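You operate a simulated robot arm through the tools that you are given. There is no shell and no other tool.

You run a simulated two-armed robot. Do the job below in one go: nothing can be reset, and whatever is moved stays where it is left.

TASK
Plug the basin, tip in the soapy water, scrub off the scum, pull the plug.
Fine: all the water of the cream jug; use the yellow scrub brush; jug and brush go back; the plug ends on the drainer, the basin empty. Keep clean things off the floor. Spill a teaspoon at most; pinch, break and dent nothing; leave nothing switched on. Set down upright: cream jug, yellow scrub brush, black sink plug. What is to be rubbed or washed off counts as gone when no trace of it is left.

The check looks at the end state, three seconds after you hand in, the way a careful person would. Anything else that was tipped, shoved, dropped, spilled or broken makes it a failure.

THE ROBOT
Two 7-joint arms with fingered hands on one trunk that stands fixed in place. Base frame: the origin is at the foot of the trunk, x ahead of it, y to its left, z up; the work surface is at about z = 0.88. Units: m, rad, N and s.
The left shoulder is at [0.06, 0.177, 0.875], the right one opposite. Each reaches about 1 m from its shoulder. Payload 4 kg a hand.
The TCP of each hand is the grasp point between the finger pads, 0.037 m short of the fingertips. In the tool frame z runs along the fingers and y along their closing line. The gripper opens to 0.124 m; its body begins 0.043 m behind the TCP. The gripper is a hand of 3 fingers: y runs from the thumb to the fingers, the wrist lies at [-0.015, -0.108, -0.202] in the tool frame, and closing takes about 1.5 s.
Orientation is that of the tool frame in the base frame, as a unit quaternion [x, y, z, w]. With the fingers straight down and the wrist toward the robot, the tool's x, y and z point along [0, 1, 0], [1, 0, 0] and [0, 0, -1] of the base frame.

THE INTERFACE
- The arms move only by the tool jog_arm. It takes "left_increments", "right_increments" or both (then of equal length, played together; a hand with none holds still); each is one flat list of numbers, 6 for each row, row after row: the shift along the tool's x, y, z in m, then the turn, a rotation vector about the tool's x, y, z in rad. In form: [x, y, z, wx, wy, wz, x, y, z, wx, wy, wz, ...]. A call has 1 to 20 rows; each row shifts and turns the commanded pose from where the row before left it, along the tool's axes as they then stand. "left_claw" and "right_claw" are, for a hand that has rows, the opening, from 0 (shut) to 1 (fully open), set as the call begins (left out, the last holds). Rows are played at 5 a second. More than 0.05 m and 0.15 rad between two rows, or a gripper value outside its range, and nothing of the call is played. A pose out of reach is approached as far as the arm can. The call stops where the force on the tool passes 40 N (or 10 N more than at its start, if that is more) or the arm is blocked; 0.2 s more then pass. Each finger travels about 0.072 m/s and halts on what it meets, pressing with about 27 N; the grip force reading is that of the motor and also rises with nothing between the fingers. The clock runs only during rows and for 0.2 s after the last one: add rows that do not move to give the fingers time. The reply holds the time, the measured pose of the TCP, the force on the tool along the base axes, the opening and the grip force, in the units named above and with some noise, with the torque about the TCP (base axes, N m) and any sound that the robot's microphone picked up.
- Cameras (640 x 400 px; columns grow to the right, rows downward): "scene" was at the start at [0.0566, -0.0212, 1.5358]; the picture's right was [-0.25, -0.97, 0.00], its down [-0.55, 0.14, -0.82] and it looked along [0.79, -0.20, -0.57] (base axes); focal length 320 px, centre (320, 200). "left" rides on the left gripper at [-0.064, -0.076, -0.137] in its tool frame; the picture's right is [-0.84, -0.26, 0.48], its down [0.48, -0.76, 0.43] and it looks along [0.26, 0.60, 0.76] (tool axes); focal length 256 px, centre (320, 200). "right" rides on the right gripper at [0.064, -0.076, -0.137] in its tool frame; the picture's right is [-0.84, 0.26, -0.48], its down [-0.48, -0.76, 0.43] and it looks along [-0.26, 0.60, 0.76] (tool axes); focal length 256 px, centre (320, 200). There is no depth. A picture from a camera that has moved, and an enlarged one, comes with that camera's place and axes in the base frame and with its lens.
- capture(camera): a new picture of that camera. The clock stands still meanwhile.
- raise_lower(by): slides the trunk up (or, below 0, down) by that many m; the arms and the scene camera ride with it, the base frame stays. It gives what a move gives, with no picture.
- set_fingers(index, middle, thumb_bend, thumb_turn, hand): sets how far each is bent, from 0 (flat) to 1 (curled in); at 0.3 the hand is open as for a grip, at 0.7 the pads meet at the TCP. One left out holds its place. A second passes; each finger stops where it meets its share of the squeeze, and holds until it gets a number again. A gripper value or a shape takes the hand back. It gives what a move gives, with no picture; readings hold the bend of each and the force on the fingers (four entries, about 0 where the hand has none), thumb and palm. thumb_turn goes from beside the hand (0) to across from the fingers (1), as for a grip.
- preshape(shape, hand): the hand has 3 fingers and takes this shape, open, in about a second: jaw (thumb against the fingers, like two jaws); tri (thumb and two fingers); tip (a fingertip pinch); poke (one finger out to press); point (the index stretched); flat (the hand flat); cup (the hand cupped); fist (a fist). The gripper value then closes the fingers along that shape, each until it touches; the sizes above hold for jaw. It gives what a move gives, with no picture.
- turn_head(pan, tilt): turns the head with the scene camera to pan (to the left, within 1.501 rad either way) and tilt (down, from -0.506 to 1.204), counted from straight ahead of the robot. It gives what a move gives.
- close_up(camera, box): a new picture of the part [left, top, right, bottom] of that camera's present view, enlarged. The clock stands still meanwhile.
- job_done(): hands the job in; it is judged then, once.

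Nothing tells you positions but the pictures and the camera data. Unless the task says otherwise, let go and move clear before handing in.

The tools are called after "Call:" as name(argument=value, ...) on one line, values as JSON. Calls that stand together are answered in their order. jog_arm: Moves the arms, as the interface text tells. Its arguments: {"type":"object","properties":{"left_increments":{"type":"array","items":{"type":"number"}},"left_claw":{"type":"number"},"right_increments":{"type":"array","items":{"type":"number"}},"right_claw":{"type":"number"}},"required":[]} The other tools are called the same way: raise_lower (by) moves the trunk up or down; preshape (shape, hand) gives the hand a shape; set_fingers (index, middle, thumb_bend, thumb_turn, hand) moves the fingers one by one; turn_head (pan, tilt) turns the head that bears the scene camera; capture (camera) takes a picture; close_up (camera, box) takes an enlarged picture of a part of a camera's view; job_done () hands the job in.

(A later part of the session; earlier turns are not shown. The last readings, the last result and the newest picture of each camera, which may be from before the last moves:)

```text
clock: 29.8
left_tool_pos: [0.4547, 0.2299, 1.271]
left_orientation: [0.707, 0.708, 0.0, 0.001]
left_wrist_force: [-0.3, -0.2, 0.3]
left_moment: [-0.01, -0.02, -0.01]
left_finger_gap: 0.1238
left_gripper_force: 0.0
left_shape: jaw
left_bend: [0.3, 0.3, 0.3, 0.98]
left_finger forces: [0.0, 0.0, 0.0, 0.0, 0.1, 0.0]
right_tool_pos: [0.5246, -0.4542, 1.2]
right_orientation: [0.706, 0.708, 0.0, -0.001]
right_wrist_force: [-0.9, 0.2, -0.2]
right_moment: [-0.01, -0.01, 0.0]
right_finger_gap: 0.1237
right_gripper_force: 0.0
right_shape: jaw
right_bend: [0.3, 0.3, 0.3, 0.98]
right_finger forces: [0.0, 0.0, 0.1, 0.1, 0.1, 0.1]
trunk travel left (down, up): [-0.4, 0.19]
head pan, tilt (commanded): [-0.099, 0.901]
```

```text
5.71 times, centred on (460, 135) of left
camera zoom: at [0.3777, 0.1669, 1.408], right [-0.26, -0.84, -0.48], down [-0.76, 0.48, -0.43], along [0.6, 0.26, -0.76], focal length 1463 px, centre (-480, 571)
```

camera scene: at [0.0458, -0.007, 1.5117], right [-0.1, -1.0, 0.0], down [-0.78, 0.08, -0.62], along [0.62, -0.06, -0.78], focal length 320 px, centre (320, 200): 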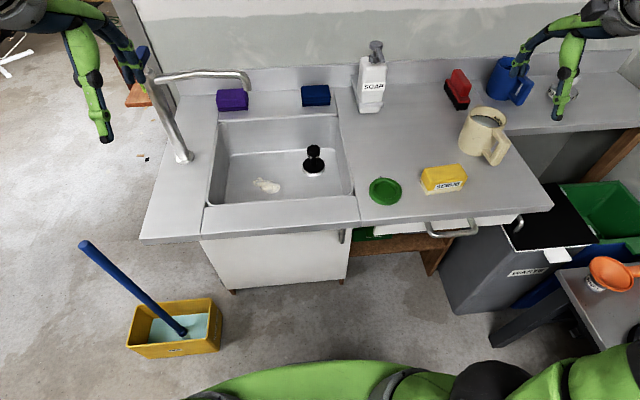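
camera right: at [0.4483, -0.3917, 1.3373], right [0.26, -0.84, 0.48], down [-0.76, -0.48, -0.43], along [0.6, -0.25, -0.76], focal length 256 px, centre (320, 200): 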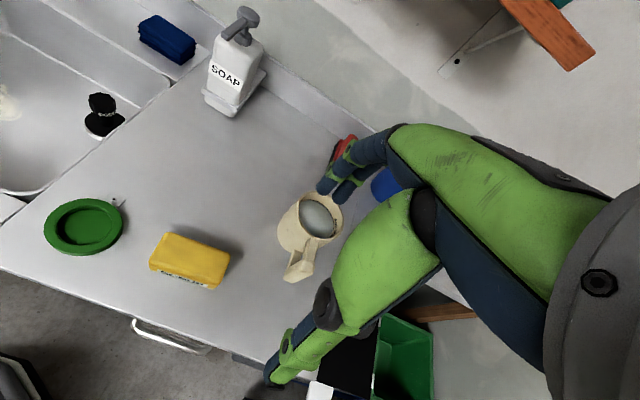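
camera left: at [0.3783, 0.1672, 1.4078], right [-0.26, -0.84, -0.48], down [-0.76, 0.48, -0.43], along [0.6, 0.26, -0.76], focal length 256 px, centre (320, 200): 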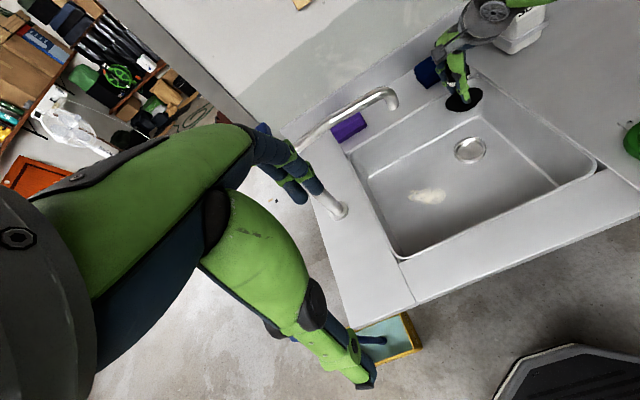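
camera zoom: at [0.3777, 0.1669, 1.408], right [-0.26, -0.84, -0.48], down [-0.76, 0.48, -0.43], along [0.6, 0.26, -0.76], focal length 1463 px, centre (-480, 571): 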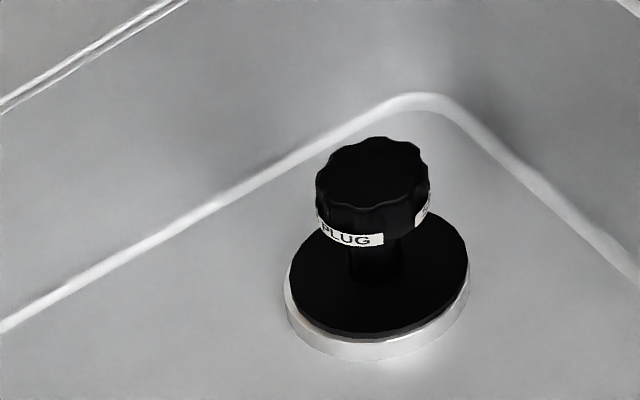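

The plug is seated flush. Now I'll look closely at the jug to work out its position, handle and spout.

Call:
close_up(camera="right", box=[260, 170, 370, 290])

Call:
close_up(camera="scene", box=[440, 60, 540, 180])

Call:
close_up(camera="scene", box=[410, 150, 480, 210])

```text
3.33 times, centred on (315, 230) of right
camera zoom: at [0.4483, -0.3917, 1.3373], right [0.26, -0.84, 0.48], down [-0.76, -0.48, -0.43], along [0.6, -0.25, -0.76], focal length 853 px, centre (337, 100)
```

zoom: 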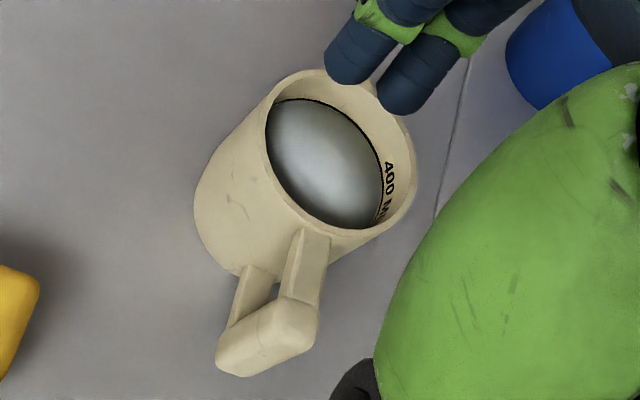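

```text
3.33 times, centred on (490, 120) of scene
camera zoom: at [0.0458, -0.007, 1.5117], right [-0.1, -1.0, 0.0], down [-0.78, 0.08, -0.62], along [0.62, -0.06, -0.78], focal length 1067 px, centre (-247, 467)
```

zoom: 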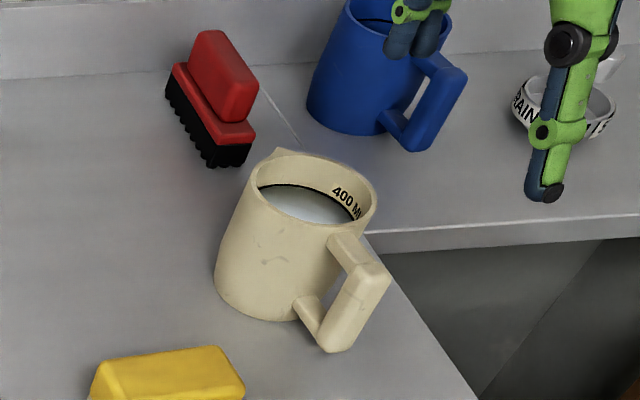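

```text
6.67 times, centred on (445, 180) of scene
camera zoom: at [0.0458, -0.007, 1.5117], right [-0.1, -1.0, 0.0], down [-0.78, 0.08, -0.62], along [0.62, -0.06, -0.78], focal length 2133 px, centre (-513, 333)
```

zoom: 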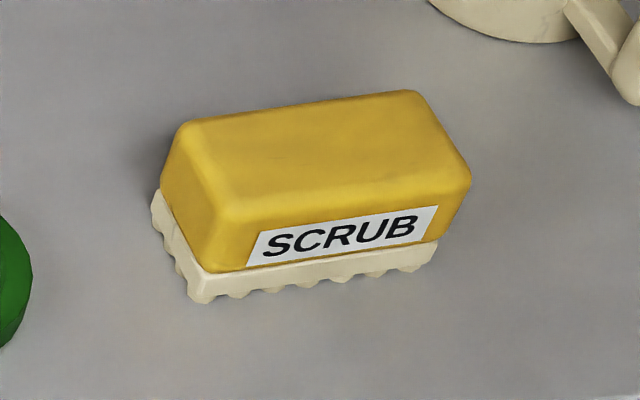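

The jug centre is about (0.706, -0.527) with its rim at about z = 0.97. The handle points toward the robot (outer bar near (0.612, -0.537)) and the spout points away. I'll get a nearer view of the handle before choosing the grip.

Call:
jog_arm(right_increments=[-0.032, -0.005, 0.024, 0, 0, 0, -0.032, -0.005, 0.024, 0, 0, 0, -0.032, -0.005, 0.024, 0, 0, 0, -0.032, -0.005, 0.024, 0, 0, 0, -0.032, -0.005, 0.024, 0, 0, 0])

Call:
capture(camera="right")

Call:
capture(camera="scene")

```text
clock: 31.0
left_tool_pos: [0.4548, 0.2301, 1.2712]
left_orientation: [0.707, 0.707, 0.0, 0.0]
left_wrist_force: [0.4, 0.2, 0.4]
left_moment: [0.03, -0.03, -0.04]
left_finger_gap: 0.1237
left_gripper_force: 0.2
left_shape: jaw
left_bend: [0.3, 0.3, 0.3, 0.98]
left_finger forces: [0.0, 0.0, 0.0, 0.1, 0.0, 0.0]
right_tool_pos: [0.4967, -0.6134, 1.0796]
right_orientation: [0.707, 0.707, 0.0, 0.0]
right_wrist_force: [-0.1, 0.2, 0.0]
right_moment: [-0.01, -0.02, -0.02]
right_finger_gap: 0.1237
right_gripper_force: 0.2
right_shape: jaw
right_bend: [0.3, 0.3, 0.3, 0.98]
right_finger forces: [0.0, 0.0, 0.0, 0.1, 0.0, 0.1]
trunk travel left (down, up): [-0.4, 0.19]
head pan, tilt (commanded): [-0.099, 0.901]
```

```text
taken
camera right: at [0.4215, -0.5501, 1.2174], right [0.26, -0.84, 0.48], down [-0.76, -0.48, -0.43], along [0.6, -0.26, -0.76], focal length 256 px, centre (320, 200)
```

right: 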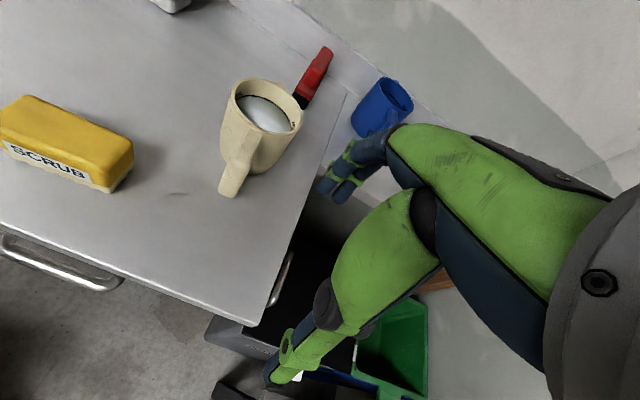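

```text
taken
camera scene: at [0.0466, -0.0073, 1.5117], right [-0.1, -0.99, 0.0], down [-0.78, 0.08, -0.62], along [0.62, -0.06, -0.78], focal length 320 px, centre (320, 200)
```

scene: 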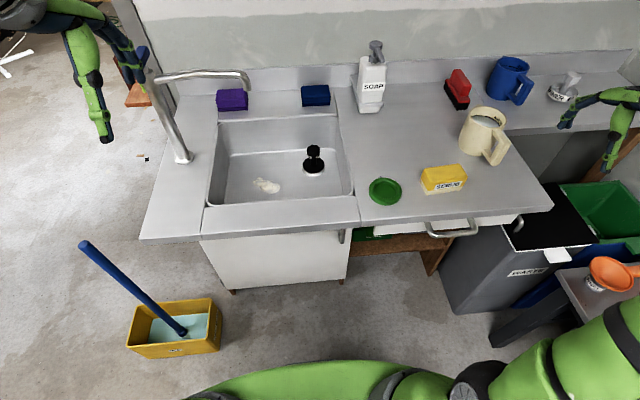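

Call:
close_up(camera="right", box=[200, 60, 320, 210])

Call:
close_up(camera="scene", box=[450, 90, 520, 180])

Call:
close_up(camera="right", box=[0, 80, 150, 200])

```text
2.67 times, centred on (260, 135) of right
camera zoom: at [0.4215, -0.5501, 1.2174], right [0.26, -0.84, 0.48], down [-0.76, -0.48, -0.43], along [0.6, -0.26, -0.76], focal length 683 px, centre (480, 373)
```

zoom: 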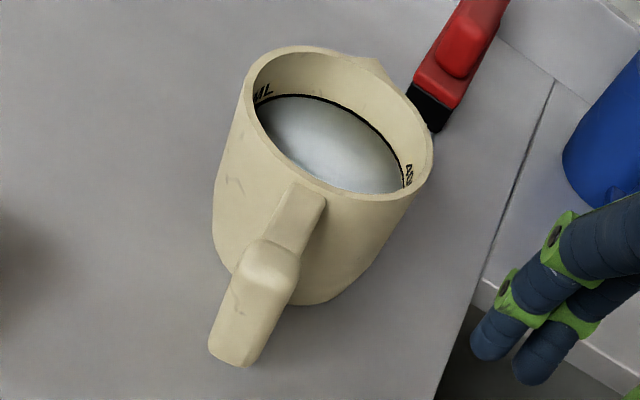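

```text
4.44 times, centred on (485, 135) of scene
camera zoom: at [0.0466, -0.0073, 1.5117], right [-0.1, -0.99, 0.0], down [-0.78, 0.08, -0.62], along [0.62, -0.06, -0.78], focal length 1422 px, centre (-413, 489)
```

zoom: 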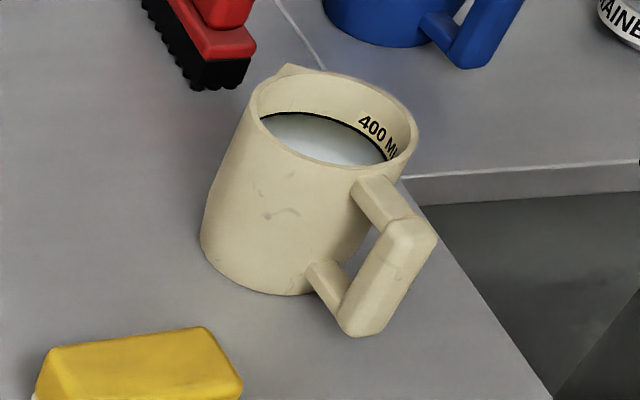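

```text
3.33 times, centred on (75, 140) of right
camera zoom: at [0.4215, -0.5501, 1.2174], right [0.26, -0.84, 0.48], down [-0.76, -0.48, -0.43], along [0.6, -0.26, -0.76], focal length 853 px, centre (1137, 400)
```

zoom: 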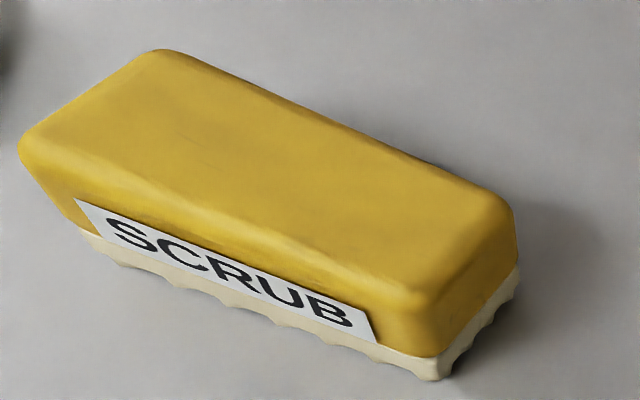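

The handle bar is about 25 mm wide and centred near (0.614, -0.532), so I'll grip it from above with the hand yawed 90°, then roll about x to pour. Before holding water, I'll rehearse that pour over the basin with an empty hand, with the left arm moved aside first.

Call:
jog_arm(left_increments=[0.02, -0.006, 0, 0, 0, 0, 0.02, -0.006, 0, 0, 0, 0, 0.02, -0.006, 0, 0, 0, 0, 0.02, -0.006, 0, 0, 0, 0, 0.02, -0.006, 0, 0, 0, 0, 0.02, -0.006, 0, 0, 0, 0, 0.01, -0.004, 0, 0, 0, 0, 0.01, 0, 0, 0, 0, 0, 0, 0, 0, 0, 0, 0, 0, 0, 0, 0, 0, 0, 0, 0, 0, 0, 0, 0, 0, 0, 0, 0, 0, 0, 0, 0, 0, 0, 0, 0, 0, 0, 0, 0, 0, 0], right_increments=[0.0452, 0.0031, -0.0071, 0, 0, 0, 0.0452, 0.0031, -0.0071, 0, 0, 0, 0.0452, 0.0031, -0.0071, 0, 0, 0, 0.0452, 0.0031, -0.0071, 0, 0, 0, 0.0452, 0.0031, -0.0071, 0, 0, 0, 0.0452, 0.0031, -0.0071, 0, 0, 0, 0.0452, 0.0031, -0.0071, 0, 0, 0, 0.0452, 0.0031, -0.0071, 0, 0, 0, 0.0452, 0.0031, -0.0071, 0, 0, 0, 0.0452, 0.0031, -0.0071, 0, 0, 0, 0.0452, 0.0031, -0.0071, 0, 0, 0, 0.0452, 0.0031, -0.0071, 0, 0, 0, 0.0452, 0.0031, -0.0071, 0, 0, 0, 0.0452, 0.0031, -0.0071, 0, 0, 0])

Call:
jog_arm(right_increments=[0, 0, 0, 0, 0, 0.1428, 0, 0, 0, 0, 0, 0.1428, 0, 0, 0, 0, 0, 0.1428, 0, 0, 0, 0, 0, 0.1428, 0, 0, 0, 0, 0, 0.1428, 0, 0, 0, 0, 0, 0.1428, 0, 0, 0, 0, 0, 0.1428, 0, 0, 0, 0, 0, 0.1428, 0, 0, 0, 0, 0, 0.1428, 0, 0, 0, 0, 0, 0.1428, 0, 0, 0, 0, 0, 0.1428, 0, 0, 0, 0, 0, 0])

Call:
capture(camera="scene")

```text
clock: 34.0
left_tool_pos: [0.417, 0.3712, 1.2704]
left_orientation: [0.707, 0.707, 0.001, -0.001]
left_wrist_force: [0.1, -0.5, 0.4]
left_moment: [-0.01, 0.05, 0.0]
left_finger_gap: 0.1235
left_gripper_force: 0.0
left_shape: jaw
left_bend: [0.3, 0.3, 0.3, 0.98]
left_finger forces: [0.1, 0.0, 0.0, 0.0, 0.1, 0.1]
right_tool_pos: [0.5385, 0.0229, 1.1797]
right_orientation: [0.707, 0.707, -0.001, 0.001]
right_wrist_force: [-0.2, -0.3, 0.5]
right_moment: [-0.03, 0.01, -0.02]
right_finger_gap: 0.1238
right_gripper_force: 0.0
right_shape: jaw
right_bend: [0.3, 0.3, 0.3, 0.98]
right_finger forces: [0.0, 0.1, 0.0, 0.0, 0.0, 0.0]
trunk travel left (down, up): [-0.4, 0.19]
head pan, tilt (commanded): [-0.099, 0.901]
```

```text
clock: 36.6
left_tool_pos: [0.4159, 0.3708, 1.2706]
left_orientation: [0.707, 0.707, 0.0, 0.0]
left_wrist_force: [0.4, 0.6, 0.3]
left_moment: [-0.01, 0.02, 0.01]
left_finger_gap: 0.1235
left_gripper_force: 0.1
left_shape: jaw
left_bend: [0.3, 0.3, 0.3, 0.98]
left_finger forces: [0.1, 0.0, 0.0, 0.1, 0.0, 0.1]
right_tool_pos: [0.5389, 0.0213, 1.1806]
right_orientation: [1.0, -0.001, 0.0, 0.0]
right_wrist_force: [0.2, 0.1, -0.5]
right_moment: [-0.02, -0.02, 0.05]
right_finger_gap: 0.1239
right_gripper_force: 0.1
right_shape: jaw
right_bend: [0.3, 0.3, 0.3, 0.98]
right_finger forces: [0.0, 0.0, 0.0, 0.0, 0.0, 0.1]
trunk travel left (down, up): [-0.4, 0.19]
head pan, tilt (commanded): [-0.099, 0.901]
```

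```text
taken
camera scene: at [0.0463, -0.0066, 1.5117], right [-0.1, -1.0, 0.0], down [-0.78, 0.08, -0.62], along [0.62, -0.06, -0.78], focal length 320 px, centre (320, 200)
```

scene: 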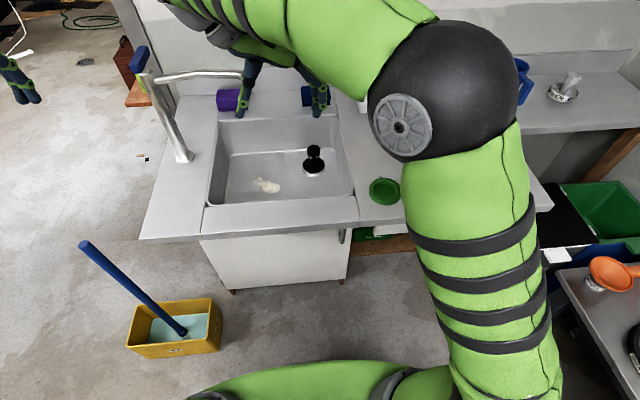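

The yaw is reachable. Now I'll rehearse the 110° pour roll.

Call:
jog_arm(right_increments=[0, 0, 0, 0.148, 0, 0, 0, 0, 0, 0.148, 0, 0, 0, 0, 0, 0.148, 0, 0, 0, 0, 0, 0.148, 0, 0, 0, 0, 0, 0.148, 0, 0, 0, 0, 0, 0.148, 0, 0, 0, 0, 0, 0.148, 0, 0, 0, 0, 0, 0.148, 0, 0, 0, 0, 0, 0.148, 0, 0, 0, 0, 0, 0.148, 0, 0, 0, 0, 0, 0.148, 0, 0, 0, 0, 0, 0.148, 0, 0, 0, 0, 0, 0.148, 0, 0, 0, 0, 0, 0, 0, 0])

Call:
capture(camera="scene")

```text
clock: 39.6
left_tool_pos: [0.417, 0.3711, 1.2703]
left_orientation: [0.707, 0.707, 0.0, 0.0]
left_wrist_force: [-0.1, 0.7, -0.8]
left_moment: [0.01, 0.0, 0.01]
left_finger_gap: 0.1239
left_gripper_force: 0.0
left_shape: jaw
left_bend: [0.3, 0.3, 0.3, 0.98]
left_finger forces: [0.1, 0.0, 0.1, 0.0, 0.0, 0.0]
right_tool_pos: [0.5394, 0.0205, 1.1806]
right_orientation: [-0.572, 0.0, -0.001, 0.82]
right_wrist_force: [0.4, -0.5, 0.6]
right_moment: [0.06, -0.02, 0.01]
right_finger_gap: 0.1237
right_gripper_force: 0.1
right_shape: jaw
right_bend: [0.3, 0.3, 0.3, 0.98]
right_finger forces: [0.0, 0.0, 0.0, 0.0, 0.0, 0.0]
trunk travel left (down, up): [-0.4, 0.19]
head pan, tilt (commanded): [-0.099, 0.901]
```

```text
taken
camera scene: at [0.0463, -0.0066, 1.5117], right [-0.1, -1.0, 0.0], down [-0.78, 0.08, -0.62], along [0.62, -0.06, -0.78], focal length 320 px, centre (320, 200)
```

scene: 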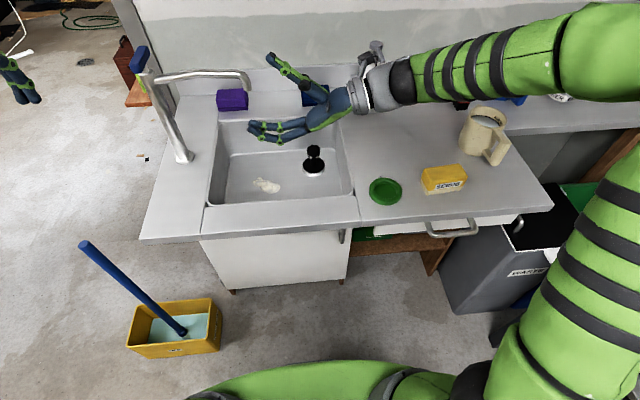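

The full 110° roll is reachable. I'll undo it and move over the jug handle in the yawed orientation.

Call:
jog_arm(right_increments=[0, 0, 0, -0.148, 0, 0, 0, 0, 0, -0.148, 0, 0, 0, 0, 0, -0.148, 0, 0, 0, 0, 0, -0.148, 0, 0, 0, 0, 0, -0.148, 0, 0, 0, 0, 0, -0.148, 0, 0, 0, 0, 0, -0.148, 0, 0, 0, 0, 0, -0.148, 0, 0, 0, 0, 0, -0.148, 0, 0, 0, 0, 0, -0.148, 0, 0, 0, 0, 0, -0.148, 0, 0, 0, 0, 0, -0.148, 0, 0, 0, 0, 0, -0.148, 0, 0])

Call:
jog_arm(right_increments=[0.0063, 0.046, 0.0075, 0, 0, 0, 0.0063, 0.046, 0.0075, 0, 0, 0, 0.0063, 0.046, 0.0075, 0, 0, 0, 0.0063, 0.046, 0.0075, 0, 0, 0, 0.0063, 0.046, 0.0075, 0, 0, 0, 0.0063, 0.046, 0.0075, 0, 0, 0, 0.0063, 0.046, 0.0075, 0, 0, 0, 0.0063, 0.046, 0.0075, 0, 0, 0, 0.0063, 0.046, 0.0075, 0, 0, 0, 0.0063, 0.046, 0.0075, 0, 0, 0, 0.0063, 0.046, 0.0075, 0, 0, 0, 0.0063, 0.046, 0.0075, 0, 0, 0, 0, 0, 0, 0, 0, 0])

Call:
capture(camera="right")

Call:
capture(camera="scene")

```text
clock: 42.4
left_tool_pos: [0.4167, 0.3708, 1.2705]
left_orientation: [0.707, 0.707, 0.0, 0.0]
left_wrist_force: [0.5, 0.1, 0.1]
left_moment: [-0.01, 0.02, 0.02]
left_finger_gap: 0.1238
left_gripper_force: 0.1
left_shape: jaw
left_bend: [0.3, 0.3, 0.3, 0.98]
left_finger forces: [0.1, 0.0, 0.0, 0.0, 0.0, 0.0]
right_tool_pos: [0.5405, 0.0204, 1.1795]
right_orientation: [1.0, 0.0, 0.0, 0.002]
right_wrist_force: [0.1, 0.4, 0.3]
right_moment: [0.0, 0.04, 0.03]
right_finger_gap: 0.1237
right_gripper_force: 0.0
right_shape: jaw
right_bend: [0.3, 0.3, 0.3, 0.98]
right_finger forces: [0.1, 0.0, 0.1, 0.0, 0.0, 0.0]
trunk travel left (down, up): [-0.4, 0.19]
head pan, tilt (commanded): [-0.099, 0.901]
```

```text
clock: 45.2
left_tool_pos: [0.4155, 0.3706, 1.2706]
left_orientation: [0.707, 0.707, 0.001, 0.0]
left_wrist_force: [-0.6, -0.3, -0.3]
left_moment: [0.02, -0.03, -0.02]
left_finger_gap: 0.1238
left_gripper_force: 0.3
left_shape: jaw
left_bend: [0.3, 0.3, 0.3, 0.98]
left_finger forces: [0.0, 0.1, 0.0, 0.0, 0.0, 0.0]
right_tool_pos: [0.6155, -0.5311, 1.0904]
right_orientation: [1.0, 0.0, 0.0, 0.0]
right_wrist_force: [0.5, -0.1, 0.3]
right_moment: [-0.02, -0.04, -0.01]
right_finger_gap: 0.1236
right_gripper_force: 0.2
right_shape: jaw
right_bend: [0.3, 0.3, 0.3, 0.98]
right_finger forces: [0.1, 0.0, 0.0, 0.0, 0.0, 0.0]
trunk travel left (down, up): [-0.4, 0.19]
head pan, tilt (commanded): [-0.099, 0.901]
```

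```text
taken
camera right: at [0.6791, -0.4562, 1.2279], right [-0.84, -0.26, 0.48], down [-0.48, 0.76, -0.43], along [-0.25, -0.6, -0.76], focal length 256 px, centre (320, 200)
```

right: 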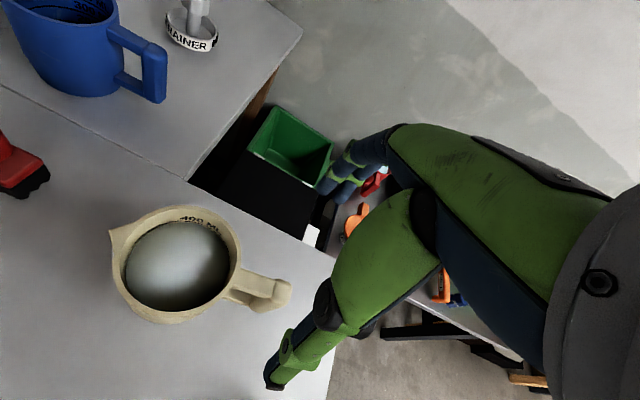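

```text
taken
camera scene: at [0.0463, -0.0065, 1.5117], right [-0.1, -1.0, 0.0], down [-0.78, 0.08, -0.62], along [0.62, -0.06, -0.78], focal length 320 px, centre (320, 200)
```

scene: 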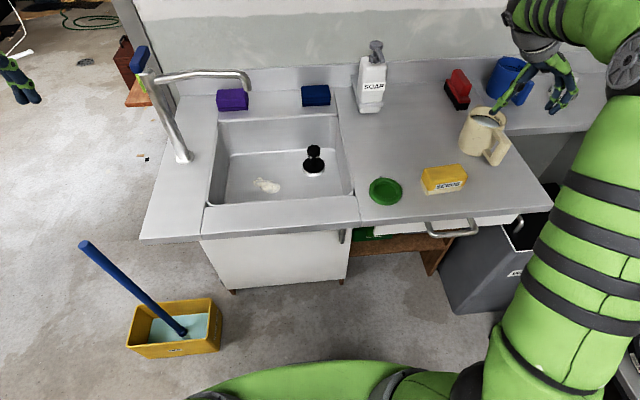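

Now I have a clear top view of the handle in the hand camera. I'll zoom in to line up exactly.

Call:
close_up(camera="right", box=[100, 190, 310, 340])

Call:
close_up(camera="scene", box=[445, 60, 525, 180])

```text
2.67 times, centred on (205, 265) of right
camera zoom: at [0.6791, -0.4562, 1.2279], right [-0.84, -0.26, 0.48], down [-0.48, 0.76, -0.43], along [-0.25, -0.6, -0.76], focal length 683 px, centre (627, 27)
```

zoom: 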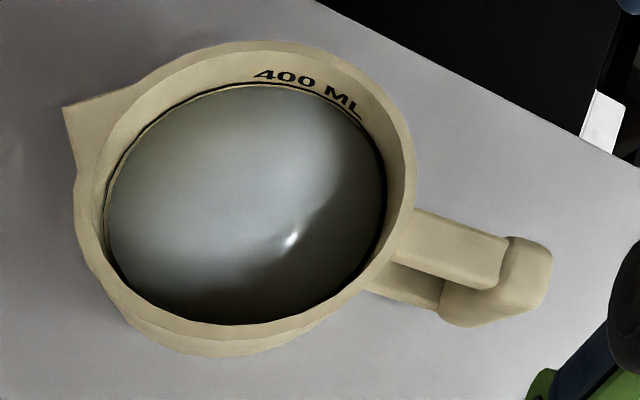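

```text
3.33 times, centred on (485, 120) of scene
camera zoom: at [0.0463, -0.0065, 1.5117], right [-0.1, -1.0, 0.0], down [-0.78, 0.08, -0.62], along [0.62, -0.06, -0.78], focal length 1067 px, centre (-230, 467)
```

zoom: 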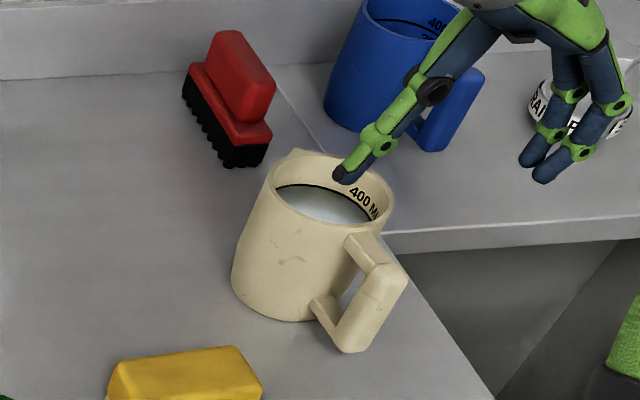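

The handle is turned about 7° from -x. I'll yaw the hand to match, centre it over the bar and come down partway for another check.

Call:
jog_arm(right_increments=[-0.0065, 0.003, 0.03, 0, 0, 0, -0.006, 0.003, 0.03, 0, 0, 0, 0, 0, 0.03, 0, 0, -0.122, 0, 0, 0, 0, 0, 0])

Call:
capture(camera="right")

Call:
close_up(camera="scene", box=[445, 60, 545, 190])

```text
clock: 46.2
left_tool_pos: [0.4158, 0.3695, 1.2701]
left_orientation: [0.707, 0.707, -0.001, 0.0]
left_wrist_force: [0.1, -0.2, -0.1]
left_moment: [0.02, -0.01, -0.01]
left_finger_gap: 0.1237
left_gripper_force: 0.1
left_shape: jaw
left_bend: [0.3, 0.3, 0.3, 0.98]
left_finger forces: [0.0, 0.0, 0.0, 0.0, 0.0, 0.0]
right_tool_pos: [0.6037, -0.5379, 0.9995]
right_orientation: [0.998, 0.062, 0.0, 0.0]
right_wrist_force: [0.0, -1.3, 0.4]
right_moment: [-0.02, -0.05, -0.01]
right_finger_gap: 0.1237
right_gripper_force: 0.0
right_shape: jaw
right_bend: [0.3, 0.3, 0.3, 0.98]
right_finger forces: [0.0, 0.0, 0.0, 0.1, 0.0, 0.1]
trunk travel left (down, up): [-0.4, 0.19]
head pan, tilt (commanded): [-0.099, 0.901]
```

```text
taken
camera right: at [0.6584, -0.4551, 1.1376], right [-0.8, -0.36, 0.48], down [-0.57, 0.69, -0.43], along [-0.18, -0.62, -0.76], focal length 256 px, centre (320, 200)
```

right: 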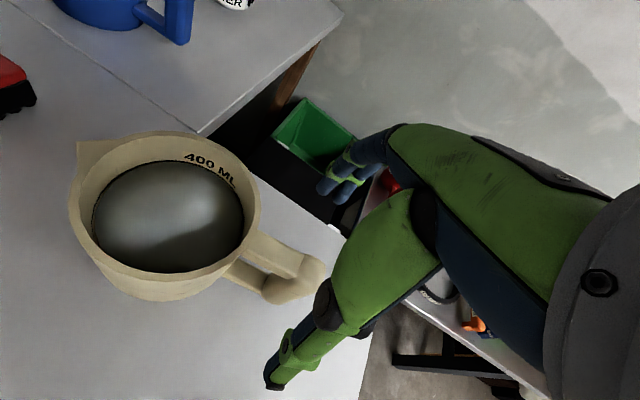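

```text
3.08 times, centred on (495, 125) of scene
camera zoom: at [0.0463, -0.0066, 1.5117], right [-0.1, -1.0, 0.0], down [-0.78, 0.08, -0.62], along [0.62, -0.06, -0.78], focal length 985 px, centre (-218, 431)
```

zoom: 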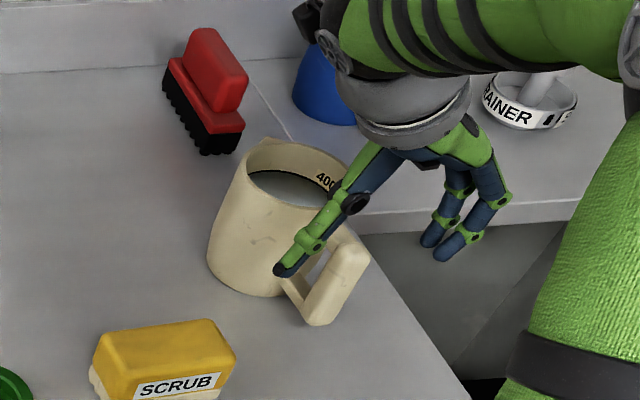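

Call:
close_up(camera="right", box=[210, 200, 350, 320])

```text
3.33 times, centred on (280, 260) of right
camera zoom: at [0.6584, -0.4551, 1.1376], right [-0.8, -0.36, 0.48], down [-0.57, 0.69, -0.43], along [-0.18, -0.62, -0.76], focal length 853 px, centre (453, 0)
```

zoom: 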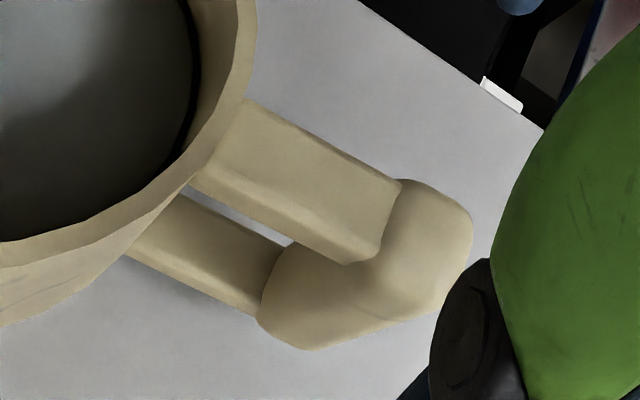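

The bar centre is near (0.598, -0.540). I'll nudge the hand there and go down to z ≈ 0.938 with the fingers open.

Call:
jog_arm(right_increments=[-0.004, 0.0015, 0.02, 0, 0, 0, 0, 0, 0.02, 0, 0, 0, 0, 0, 0.0215, 0, 0, 0, 0, 0, 0, 0, 0, 0])

Call:
capture(camera="right")

Call:
close_up(camera="scene", box=[445, 80, 545, 190])

```text
clock: 47.2
left_tool_pos: [0.4156, 0.3697, 1.2695]
left_orientation: [0.707, 0.708, 0.0, 0.0]
left_wrist_force: [1.0, 0.0, -0.4]
left_moment: [0.0, 0.01, 0.01]
left_finger_gap: 0.1237
left_gripper_force: 0.0
left_shape: jaw
left_bend: [0.3, 0.3, 0.3, 0.98]
left_finger forces: [0.0, 0.0, 0.0, 0.0, 0.1, 0.1]
right_tool_pos: [0.5988, -0.5406, 0.9402]
right_orientation: [0.998, 0.061, 0.001, -0.001]
right_wrist_force: [0.3, -0.4, 0.6]
right_moment: [0.01, 0.0, 0.0]
right_finger_gap: 0.1238
right_gripper_force: 0.0
right_shape: jaw
right_bend: [0.3, 0.3, 0.3, 0.98]
right_finger forces: [0.1, 0.0, 0.0, 0.1, 0.0, 0.1]
trunk travel left (down, up): [-0.4, 0.19]
head pan, tilt (commanded): [-0.099, 0.901]
```

```text
taken
camera right: at [0.6535, -0.4583, 1.0769], right [-0.8, -0.36, 0.48], down [-0.57, 0.7, -0.43], along [-0.18, -0.62, -0.76], focal length 256 px, centre (320, 200)
```

right: 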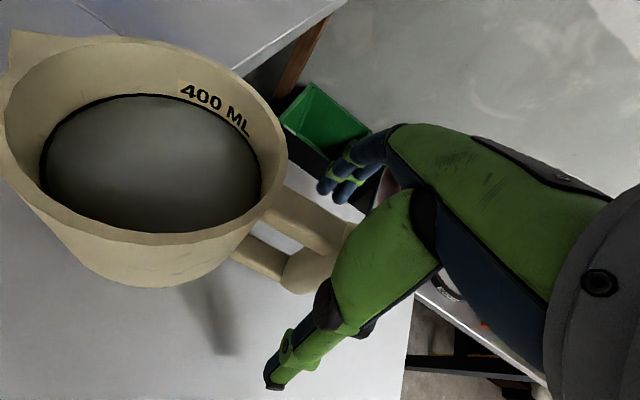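

```text
3.64 times, centred on (495, 135) of scene
camera zoom: at [0.0464, -0.0067, 1.5117], right [-0.1, -1.0, 0.0], down [-0.78, 0.08, -0.62], along [0.62, -0.06, -0.78], focal length 1164 px, centre (-316, 436)
```

zoom: 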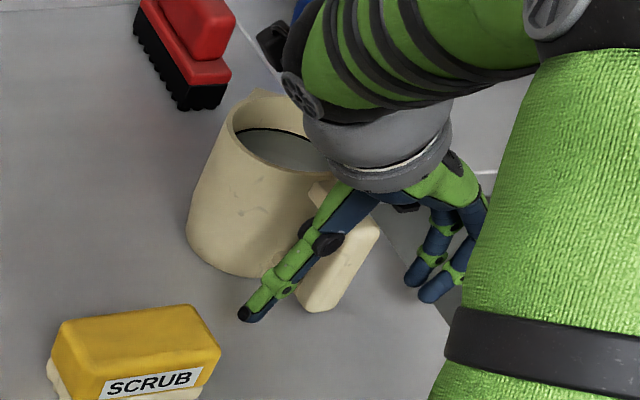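

The fingers straddle the handle. Closing now.

Call:
jog_arm(right_increments=[0, 0, 0, 0, 0, 0, 0, 0, 0, 0, 0, 0, 0, 0, 0, 0, 0, 0, 0, 0, 0, 0, 0, 0, 0, 0, 0, 0, 0, 0, 0, 0, 0, 0, 0, 0, 0, 0, 0, 0, 0, 0, 0, 0, 0, 0, 0, 0], right_claw=0.0)

Call:
capture(camera="right")

Call:
close_up(camera="scene", box=[445, 80, 545, 190])

```text
clock: 49.0
left_tool_pos: [0.4157, 0.3696, 1.2712]
left_orientation: [0.707, 0.707, 0.0, 0.0]
left_wrist_force: [0.2, 0.0, 0.9]
left_moment: [-0.01, 0.02, -0.01]
left_finger_gap: 0.1238
left_gripper_force: 0.1
left_shape: jaw
left_bend: [0.3, 0.3, 0.3, 0.98]
left_finger forces: [0.0, 0.0, 0.1, 0.1, 0.1, 0.0]
right_tool_pos: [0.5986, -0.5403, 0.9399]
right_orientation: [0.998, 0.061, 0.0, -0.001]
right_wrist_force: [-1.5, -1.3, -0.8]
right_moment: [-0.14, 0.02, -0.04]
right_finger_gap: 0.0473
right_gripper_force: 26.8
right_shape: jaw
right_bend: [0.71, 0.71, 0.53, 0.99]
right_finger forces: [13.9, 5.1, 0.1, 0.0, 18.9, 0.0]
trunk travel left (down, up): [-0.4, 0.19]
head pan, tilt (commanded): [-0.099, 0.901]
```

```text
taken
camera right: at [0.6534, -0.4582, 1.077], right [-0.8, -0.36, 0.48], down [-0.57, 0.7, -0.43], along [-0.18, -0.62, -0.76], focal length 256 px, centre (320, 200)
```

right: 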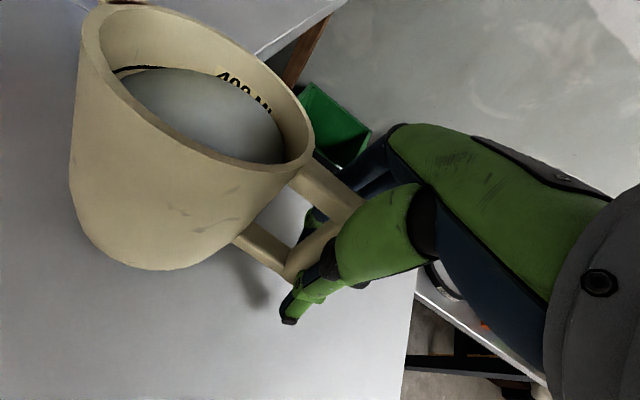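

```text
3.64 times, centred on (495, 135) of scene
camera zoom: at [0.0462, -0.0067, 1.5117], right [-0.1, -1.0, 0.0], down [-0.78, 0.08, -0.62], along [0.62, -0.06, -0.78], focal length 1164 px, centre (-316, 436)
```

zoom: 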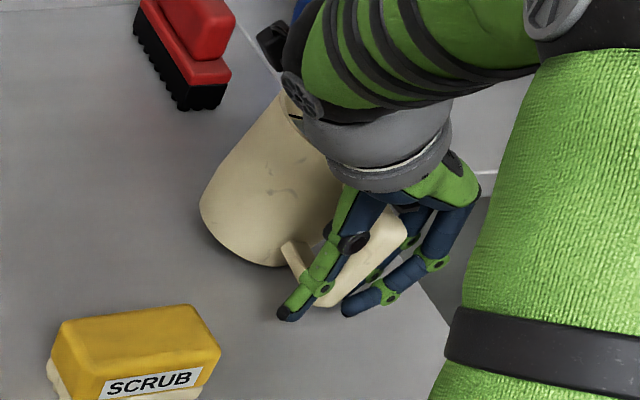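

The jug seems to have tilted when the grip closed. I need to look before doing anything else.

Call:
close_up(camera="right", box=[60, 0, 380, 340])

Call:
close_up(camera="scene", box=[475, 100, 535, 170])

Call:
capture(camera="scene")

```text
1.18 times, centred on (220, 170) of right
camera zoom: at [0.6534, -0.4582, 1.077], right [-0.8, -0.36, 0.48], down [-0.57, 0.7, -0.43], along [-0.18, -0.62, -0.76], focal length 301 px, centre (438, 235)
```

zoom: 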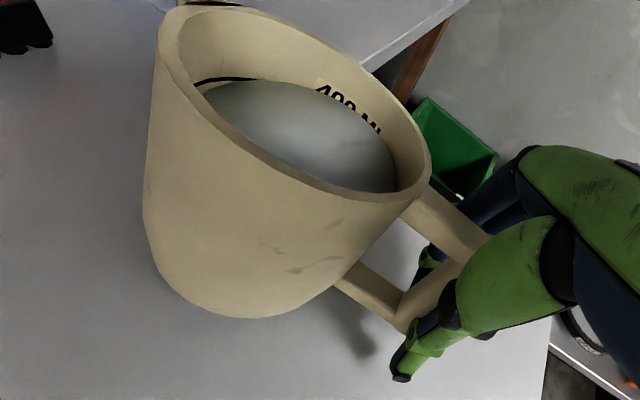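

```text
5.71 times, centred on (505, 135) of scene
camera zoom: at [0.0462, -0.0067, 1.5117], right [-0.1, -1.0, 0.0], down [-0.78, 0.08, -0.62], along [0.62, -0.06, -0.78], focal length 1829 px, centre (-737, 571)
```

zoom: 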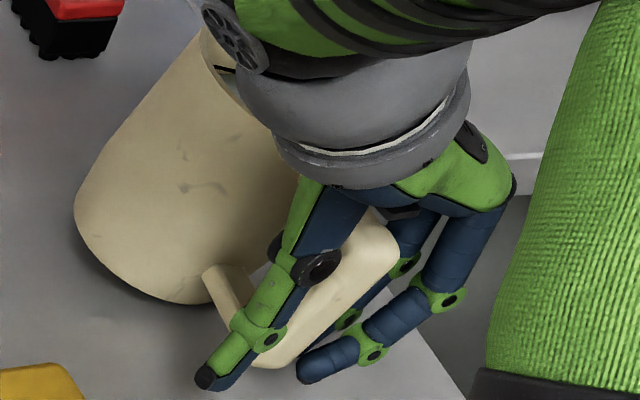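

```text
taken
camera scene: at [0.0462, -0.0067, 1.5117], right [-0.1, -1.0, 0.0], down [-0.78, 0.08, -0.62], along [0.62, -0.06, -0.78], focal length 320 px, centre (320, 200)
```

scene: 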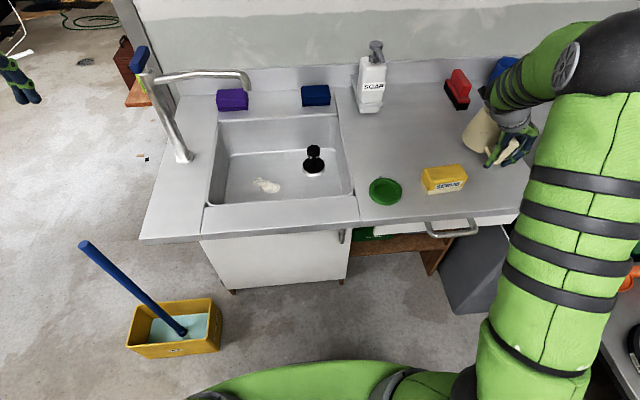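

The jug leans about 16° toward -y because the thumb met the handle first and pushed it over; no water seems to have spilled. I'll back the thumb off in small steps so the jug rocks gently upright.

Call:
set_fingers(hand="right", thumb_bend=0.48)

Call:
close_up(camera="right", box=[60, 0, 380, 340])

Call:
close_up(camera="scene", box=[475, 100, 535, 170])

```text
clock: 50.0
left_tool_pos: [0.418, 0.3701, 1.2706]
left_orientation: [0.707, 0.707, 0.0, 0.0]
left_wrist_force: [-1.5, 0.8, 0.0]
left_moment: [0.01, 0.05, 0.01]
left_finger_gap: 0.1238
left_gripper_force: 0.1
left_shape: jaw
left_bend: [0.3, 0.3, 0.3, 0.98]
left_finger forces: [0.0, 0.0, 0.0, 0.0, 0.0, 0.0]
right_tool_pos: [0.5991, -0.5411, 0.9397]
right_orientation: [0.998, 0.061, -0.001, 0.0]
right_wrist_force: [0.5, -1.5, -1.4]
right_moment: [-0.16, 0.0, -0.06]
right_finger_gap: 0.0314
right_gripper_force: 7.2
right_shape: fingers
right_bend: [0.71, 0.72, 0.47, 1.0]
right_finger forces: [7.1, 0.8, 0.0, 0.0, 6.6, 0.0]
trunk travel left (down, up): [-0.4, 0.19]
head pan, tilt (commanded): [-0.099, 0.901]
```

```text
1.18 times, centred on (220, 170) of right
camera zoom: at [0.6537, -0.4582, 1.0769], right [-0.8, -0.36, 0.48], down [-0.57, 0.7, -0.43], along [-0.18, -0.62, -0.76], focal length 301 px, centre (438, 235)
```

zoom: 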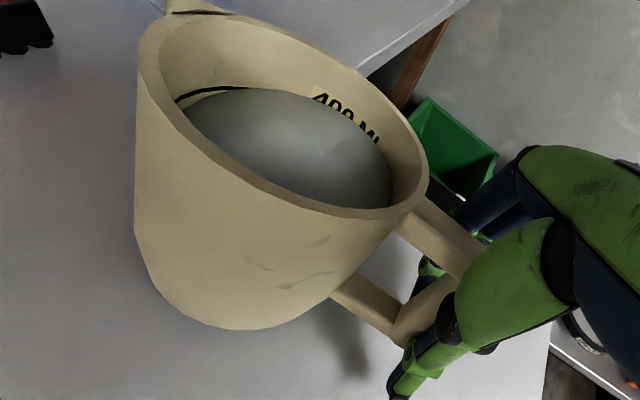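

```text
5.71 times, centred on (505, 135) of scene
camera zoom: at [0.0466, -0.0068, 1.5117], right [-0.1, -1.0, 0.0], down [-0.78, 0.08, -0.62], along [0.62, -0.06, -0.78], focal length 1829 px, centre (-737, 571)
```

zoom: 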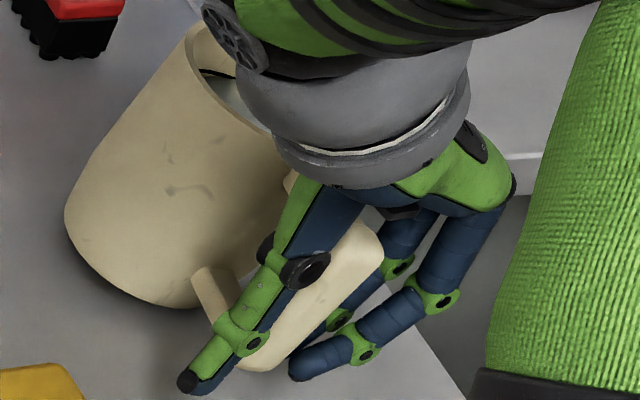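

The jug is coming back upright. I'll keep easing the thumb.

Call:
set_fingers(hand="right", thumb_bend=0.42, index=0.7, middle=0.7)

Call:
close_up(camera="right", box=[60, 0, 380, 340])

Call:
set_fingers(hand="right", thumb_bend=0.35, index=0.68, middle=0.68)

Call:
close_up(camera="right", box=[60, 0, 380, 340])

Call:
close_up(camera="scene", box=[475, 100, 535, 170])

```text
clock: 51.0
left_tool_pos: [0.4172, 0.3707, 1.2712]
left_orientation: [0.708, 0.706, 0.0, 0.0]
left_wrist_force: [0.5, 0.3, -0.2]
left_moment: [0.02, -0.03, 0.01]
left_finger_gap: 0.1237
left_gripper_force: 0.0
left_shape: jaw
left_bend: [0.3, 0.3, 0.3, 0.98]
left_finger forces: [0.0, 0.0, 0.0, 0.0, 0.0, 0.0]
right_tool_pos: [0.5998, -0.5405, 0.9394]
right_orientation: [0.998, 0.061, 0.0, 0.0]
right_wrist_force: [-0.6, -0.6, 0.4]
right_moment: [-0.1, 0.02, 0.0]
right_finger_gap: 0.0449
right_gripper_force: 1.0
right_shape: fingers
right_bend: [0.7, 0.7, 0.42, 1.0]
right_finger forces: [0.5, 0.7, 0.1, 0.1, 1.2, 0.0]
trunk travel left (down, up): [-0.4, 0.19]
head pan, tilt (commanded): [-0.099, 0.901]
```

```text
1.18 times, centred on (220, 170) of right
camera zoom: at [0.6535, -0.4581, 1.0771], right [-0.8, -0.36, 0.48], down [-0.57, 0.7, -0.43], along [-0.18, -0.62, -0.76], focal length 301 px, centre (438, 235)
```

zoom: 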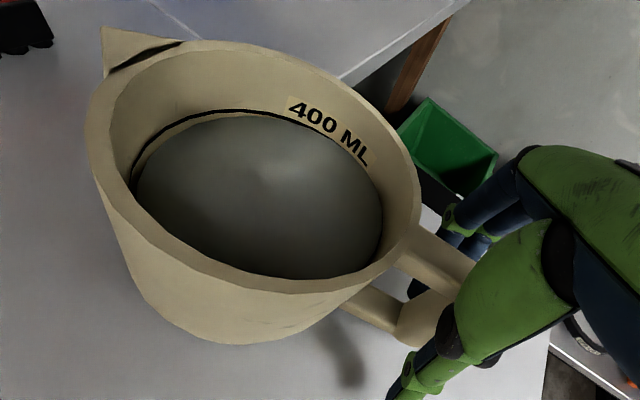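

```text
clock: 52.0
left_tool_pos: [0.4163, 0.3713, 1.2695]
left_orientation: [0.707, 0.708, 0.0, 0.001]
left_wrist_force: [-0.8, -0.1, 0.7]
left_moment: [0.02, 0.01, 0.03]
left_finger_gap: 0.1236
left_gripper_force: 0.2
left_shape: jaw
left_bend: [0.3, 0.3, 0.3, 0.98]
left_finger forces: [0.0, 0.0, 0.1, 0.0, 0.1, 0.0]
right_tool_pos: [0.5997, -0.5414, 0.9391]
right_orientation: [0.998, 0.061, 0.0, 0.0]
right_wrist_force: [-0.3, 1.0, 0.4]
right_moment: [-0.02, 0.03, 0.02]
right_finger_gap: 0.0571
right_gripper_force: 0.0
right_shape: fingers
right_bend: [0.68, 0.68, 0.35, 1.0]
right_finger forces: [0.0, 0.1, 0.1, 0.0, 0.1, 0.0]
trunk travel left (down, up): [-0.4, 0.19]
head pan, tilt (commanded): [-0.099, 0.901]
```

```text
1.18 times, centred on (220, 170) of right
camera zoom: at [0.6536, -0.4581, 1.077], right [-0.8, -0.36, 0.48], down [-0.57, 0.7, -0.43], along [-0.18, -0.62, -0.76], focal length 301 px, centre (438, 235)
```

zoom: 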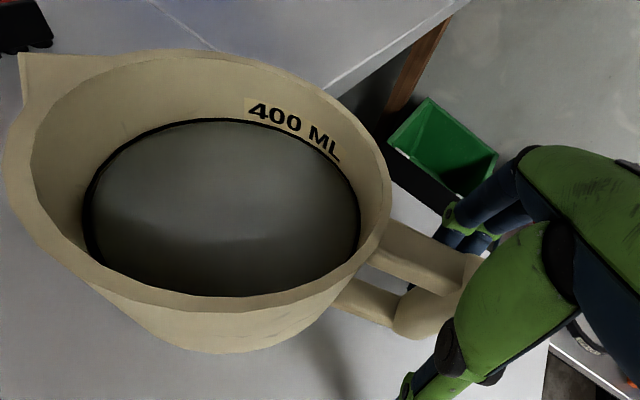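

```text
5.71 times, centred on (505, 135) of scene
camera zoom: at [0.0464, -0.0067, 1.5117], right [-0.1, -1.0, 0.0], down [-0.78, 0.08, -0.62], along [0.62, -0.06, -0.78], focal length 1829 px, centre (-737, 571)
```

zoom: 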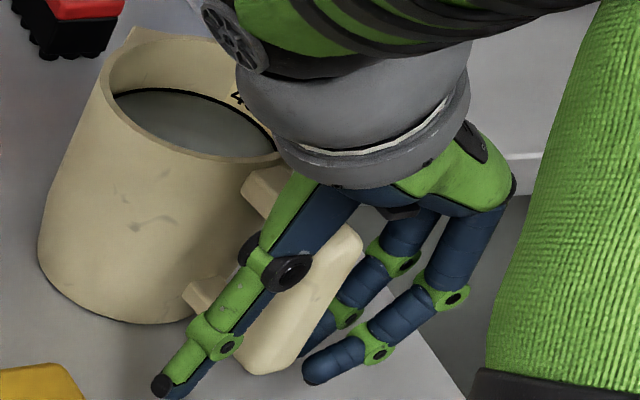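

The jug stands upright again with the water still at the 400 ml line. I'll open the fingers symmetrically and check how well the hand is centred on the handle before trying again.

Call:
set_fingers(hand="right", thumb_bend=0.4, index=0.5, middle=0.5)

Call:
capture(camera="right")

Call:
close_up(camera="right", box=[240, 160, 400, 400])

Call:
close_up(camera="scene", box=[475, 100, 535, 170])

```text
clock: 53.0
left_tool_pos: [0.4165, 0.3707, 1.2717]
left_orientation: [0.707, 0.707, 0.0, 0.0]
left_wrist_force: [-0.1, -0.3, 0.1]
left_moment: [0.04, 0.02, 0.0]
left_finger_gap: 0.1236
left_gripper_force: 0.0
left_shape: jaw
left_bend: [0.3, 0.3, 0.3, 0.98]
left_finger forces: [0.0, 0.0, 0.0, 0.1, 0.0, 0.0]
right_tool_pos: [0.5999, -0.5403, 0.9402]
right_orientation: [0.998, 0.062, 0.0, 0.0]
right_wrist_force: [-0.5, 0.6, 1.4]
right_moment: [0.01, -0.01, 0.01]
right_finger_gap: 0.0774
right_gripper_force: 0.4
right_shape: fingers
right_bend: [0.5, 0.5, 0.4, 1.0]
right_finger forces: [0.1, 0.0, 0.1, 0.2, 0.5, 0.0]
trunk travel left (down, up): [-0.4, 0.19]
head pan, tilt (commanded): [-0.099, 0.901]
```

```text
taken
camera right: at [0.6536, -0.4581, 1.077], right [-0.8, -0.36, 0.48], down [-0.57, 0.7, -0.43], along [-0.18, -0.62, -0.76], focal length 256 px, centre (320, 200)
```

right: 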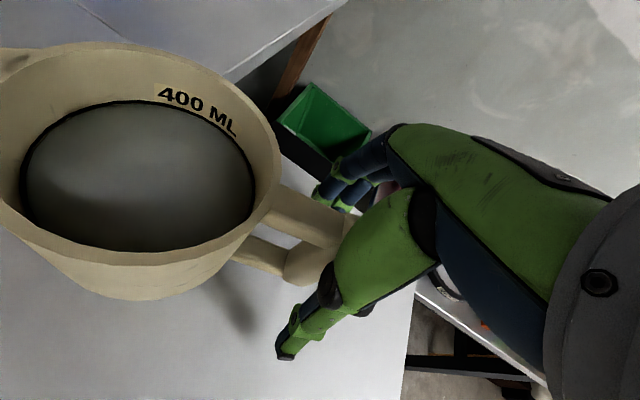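

```text
1.67 times, centred on (320, 280) of right
camera zoom: at [0.6536, -0.4581, 1.077], right [-0.8, -0.36, 0.48], down [-0.57, 0.7, -0.43], along [-0.18, -0.62, -0.76], focal length 427 px, centre (320, 67)
```

zoom: 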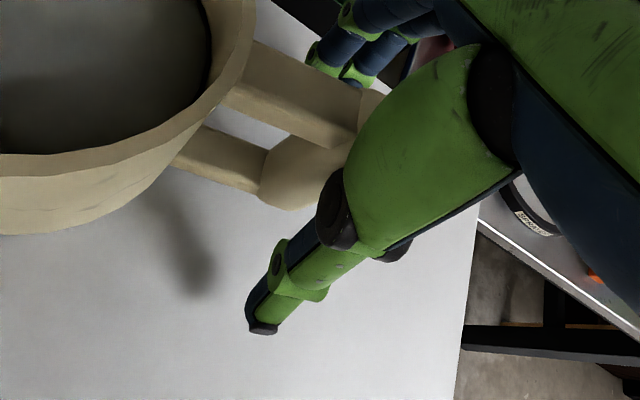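

```text
5.71 times, centred on (505, 135) of scene
camera zoom: at [0.0463, -0.0067, 1.5117], right [-0.1, -1.0, 0.0], down [-0.78, 0.08, -0.62], along [0.62, -0.06, -0.78], focal length 1829 px, centre (-737, 571)
```

zoom: 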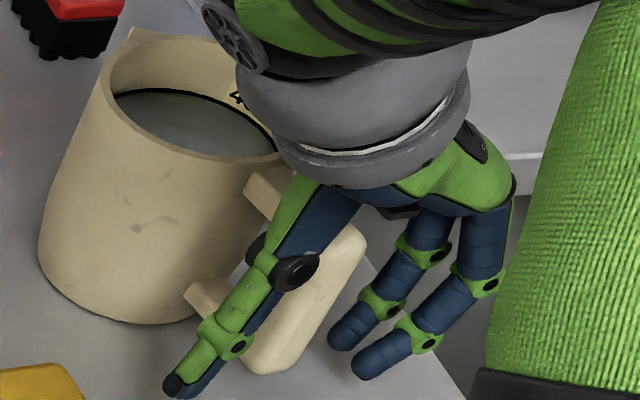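

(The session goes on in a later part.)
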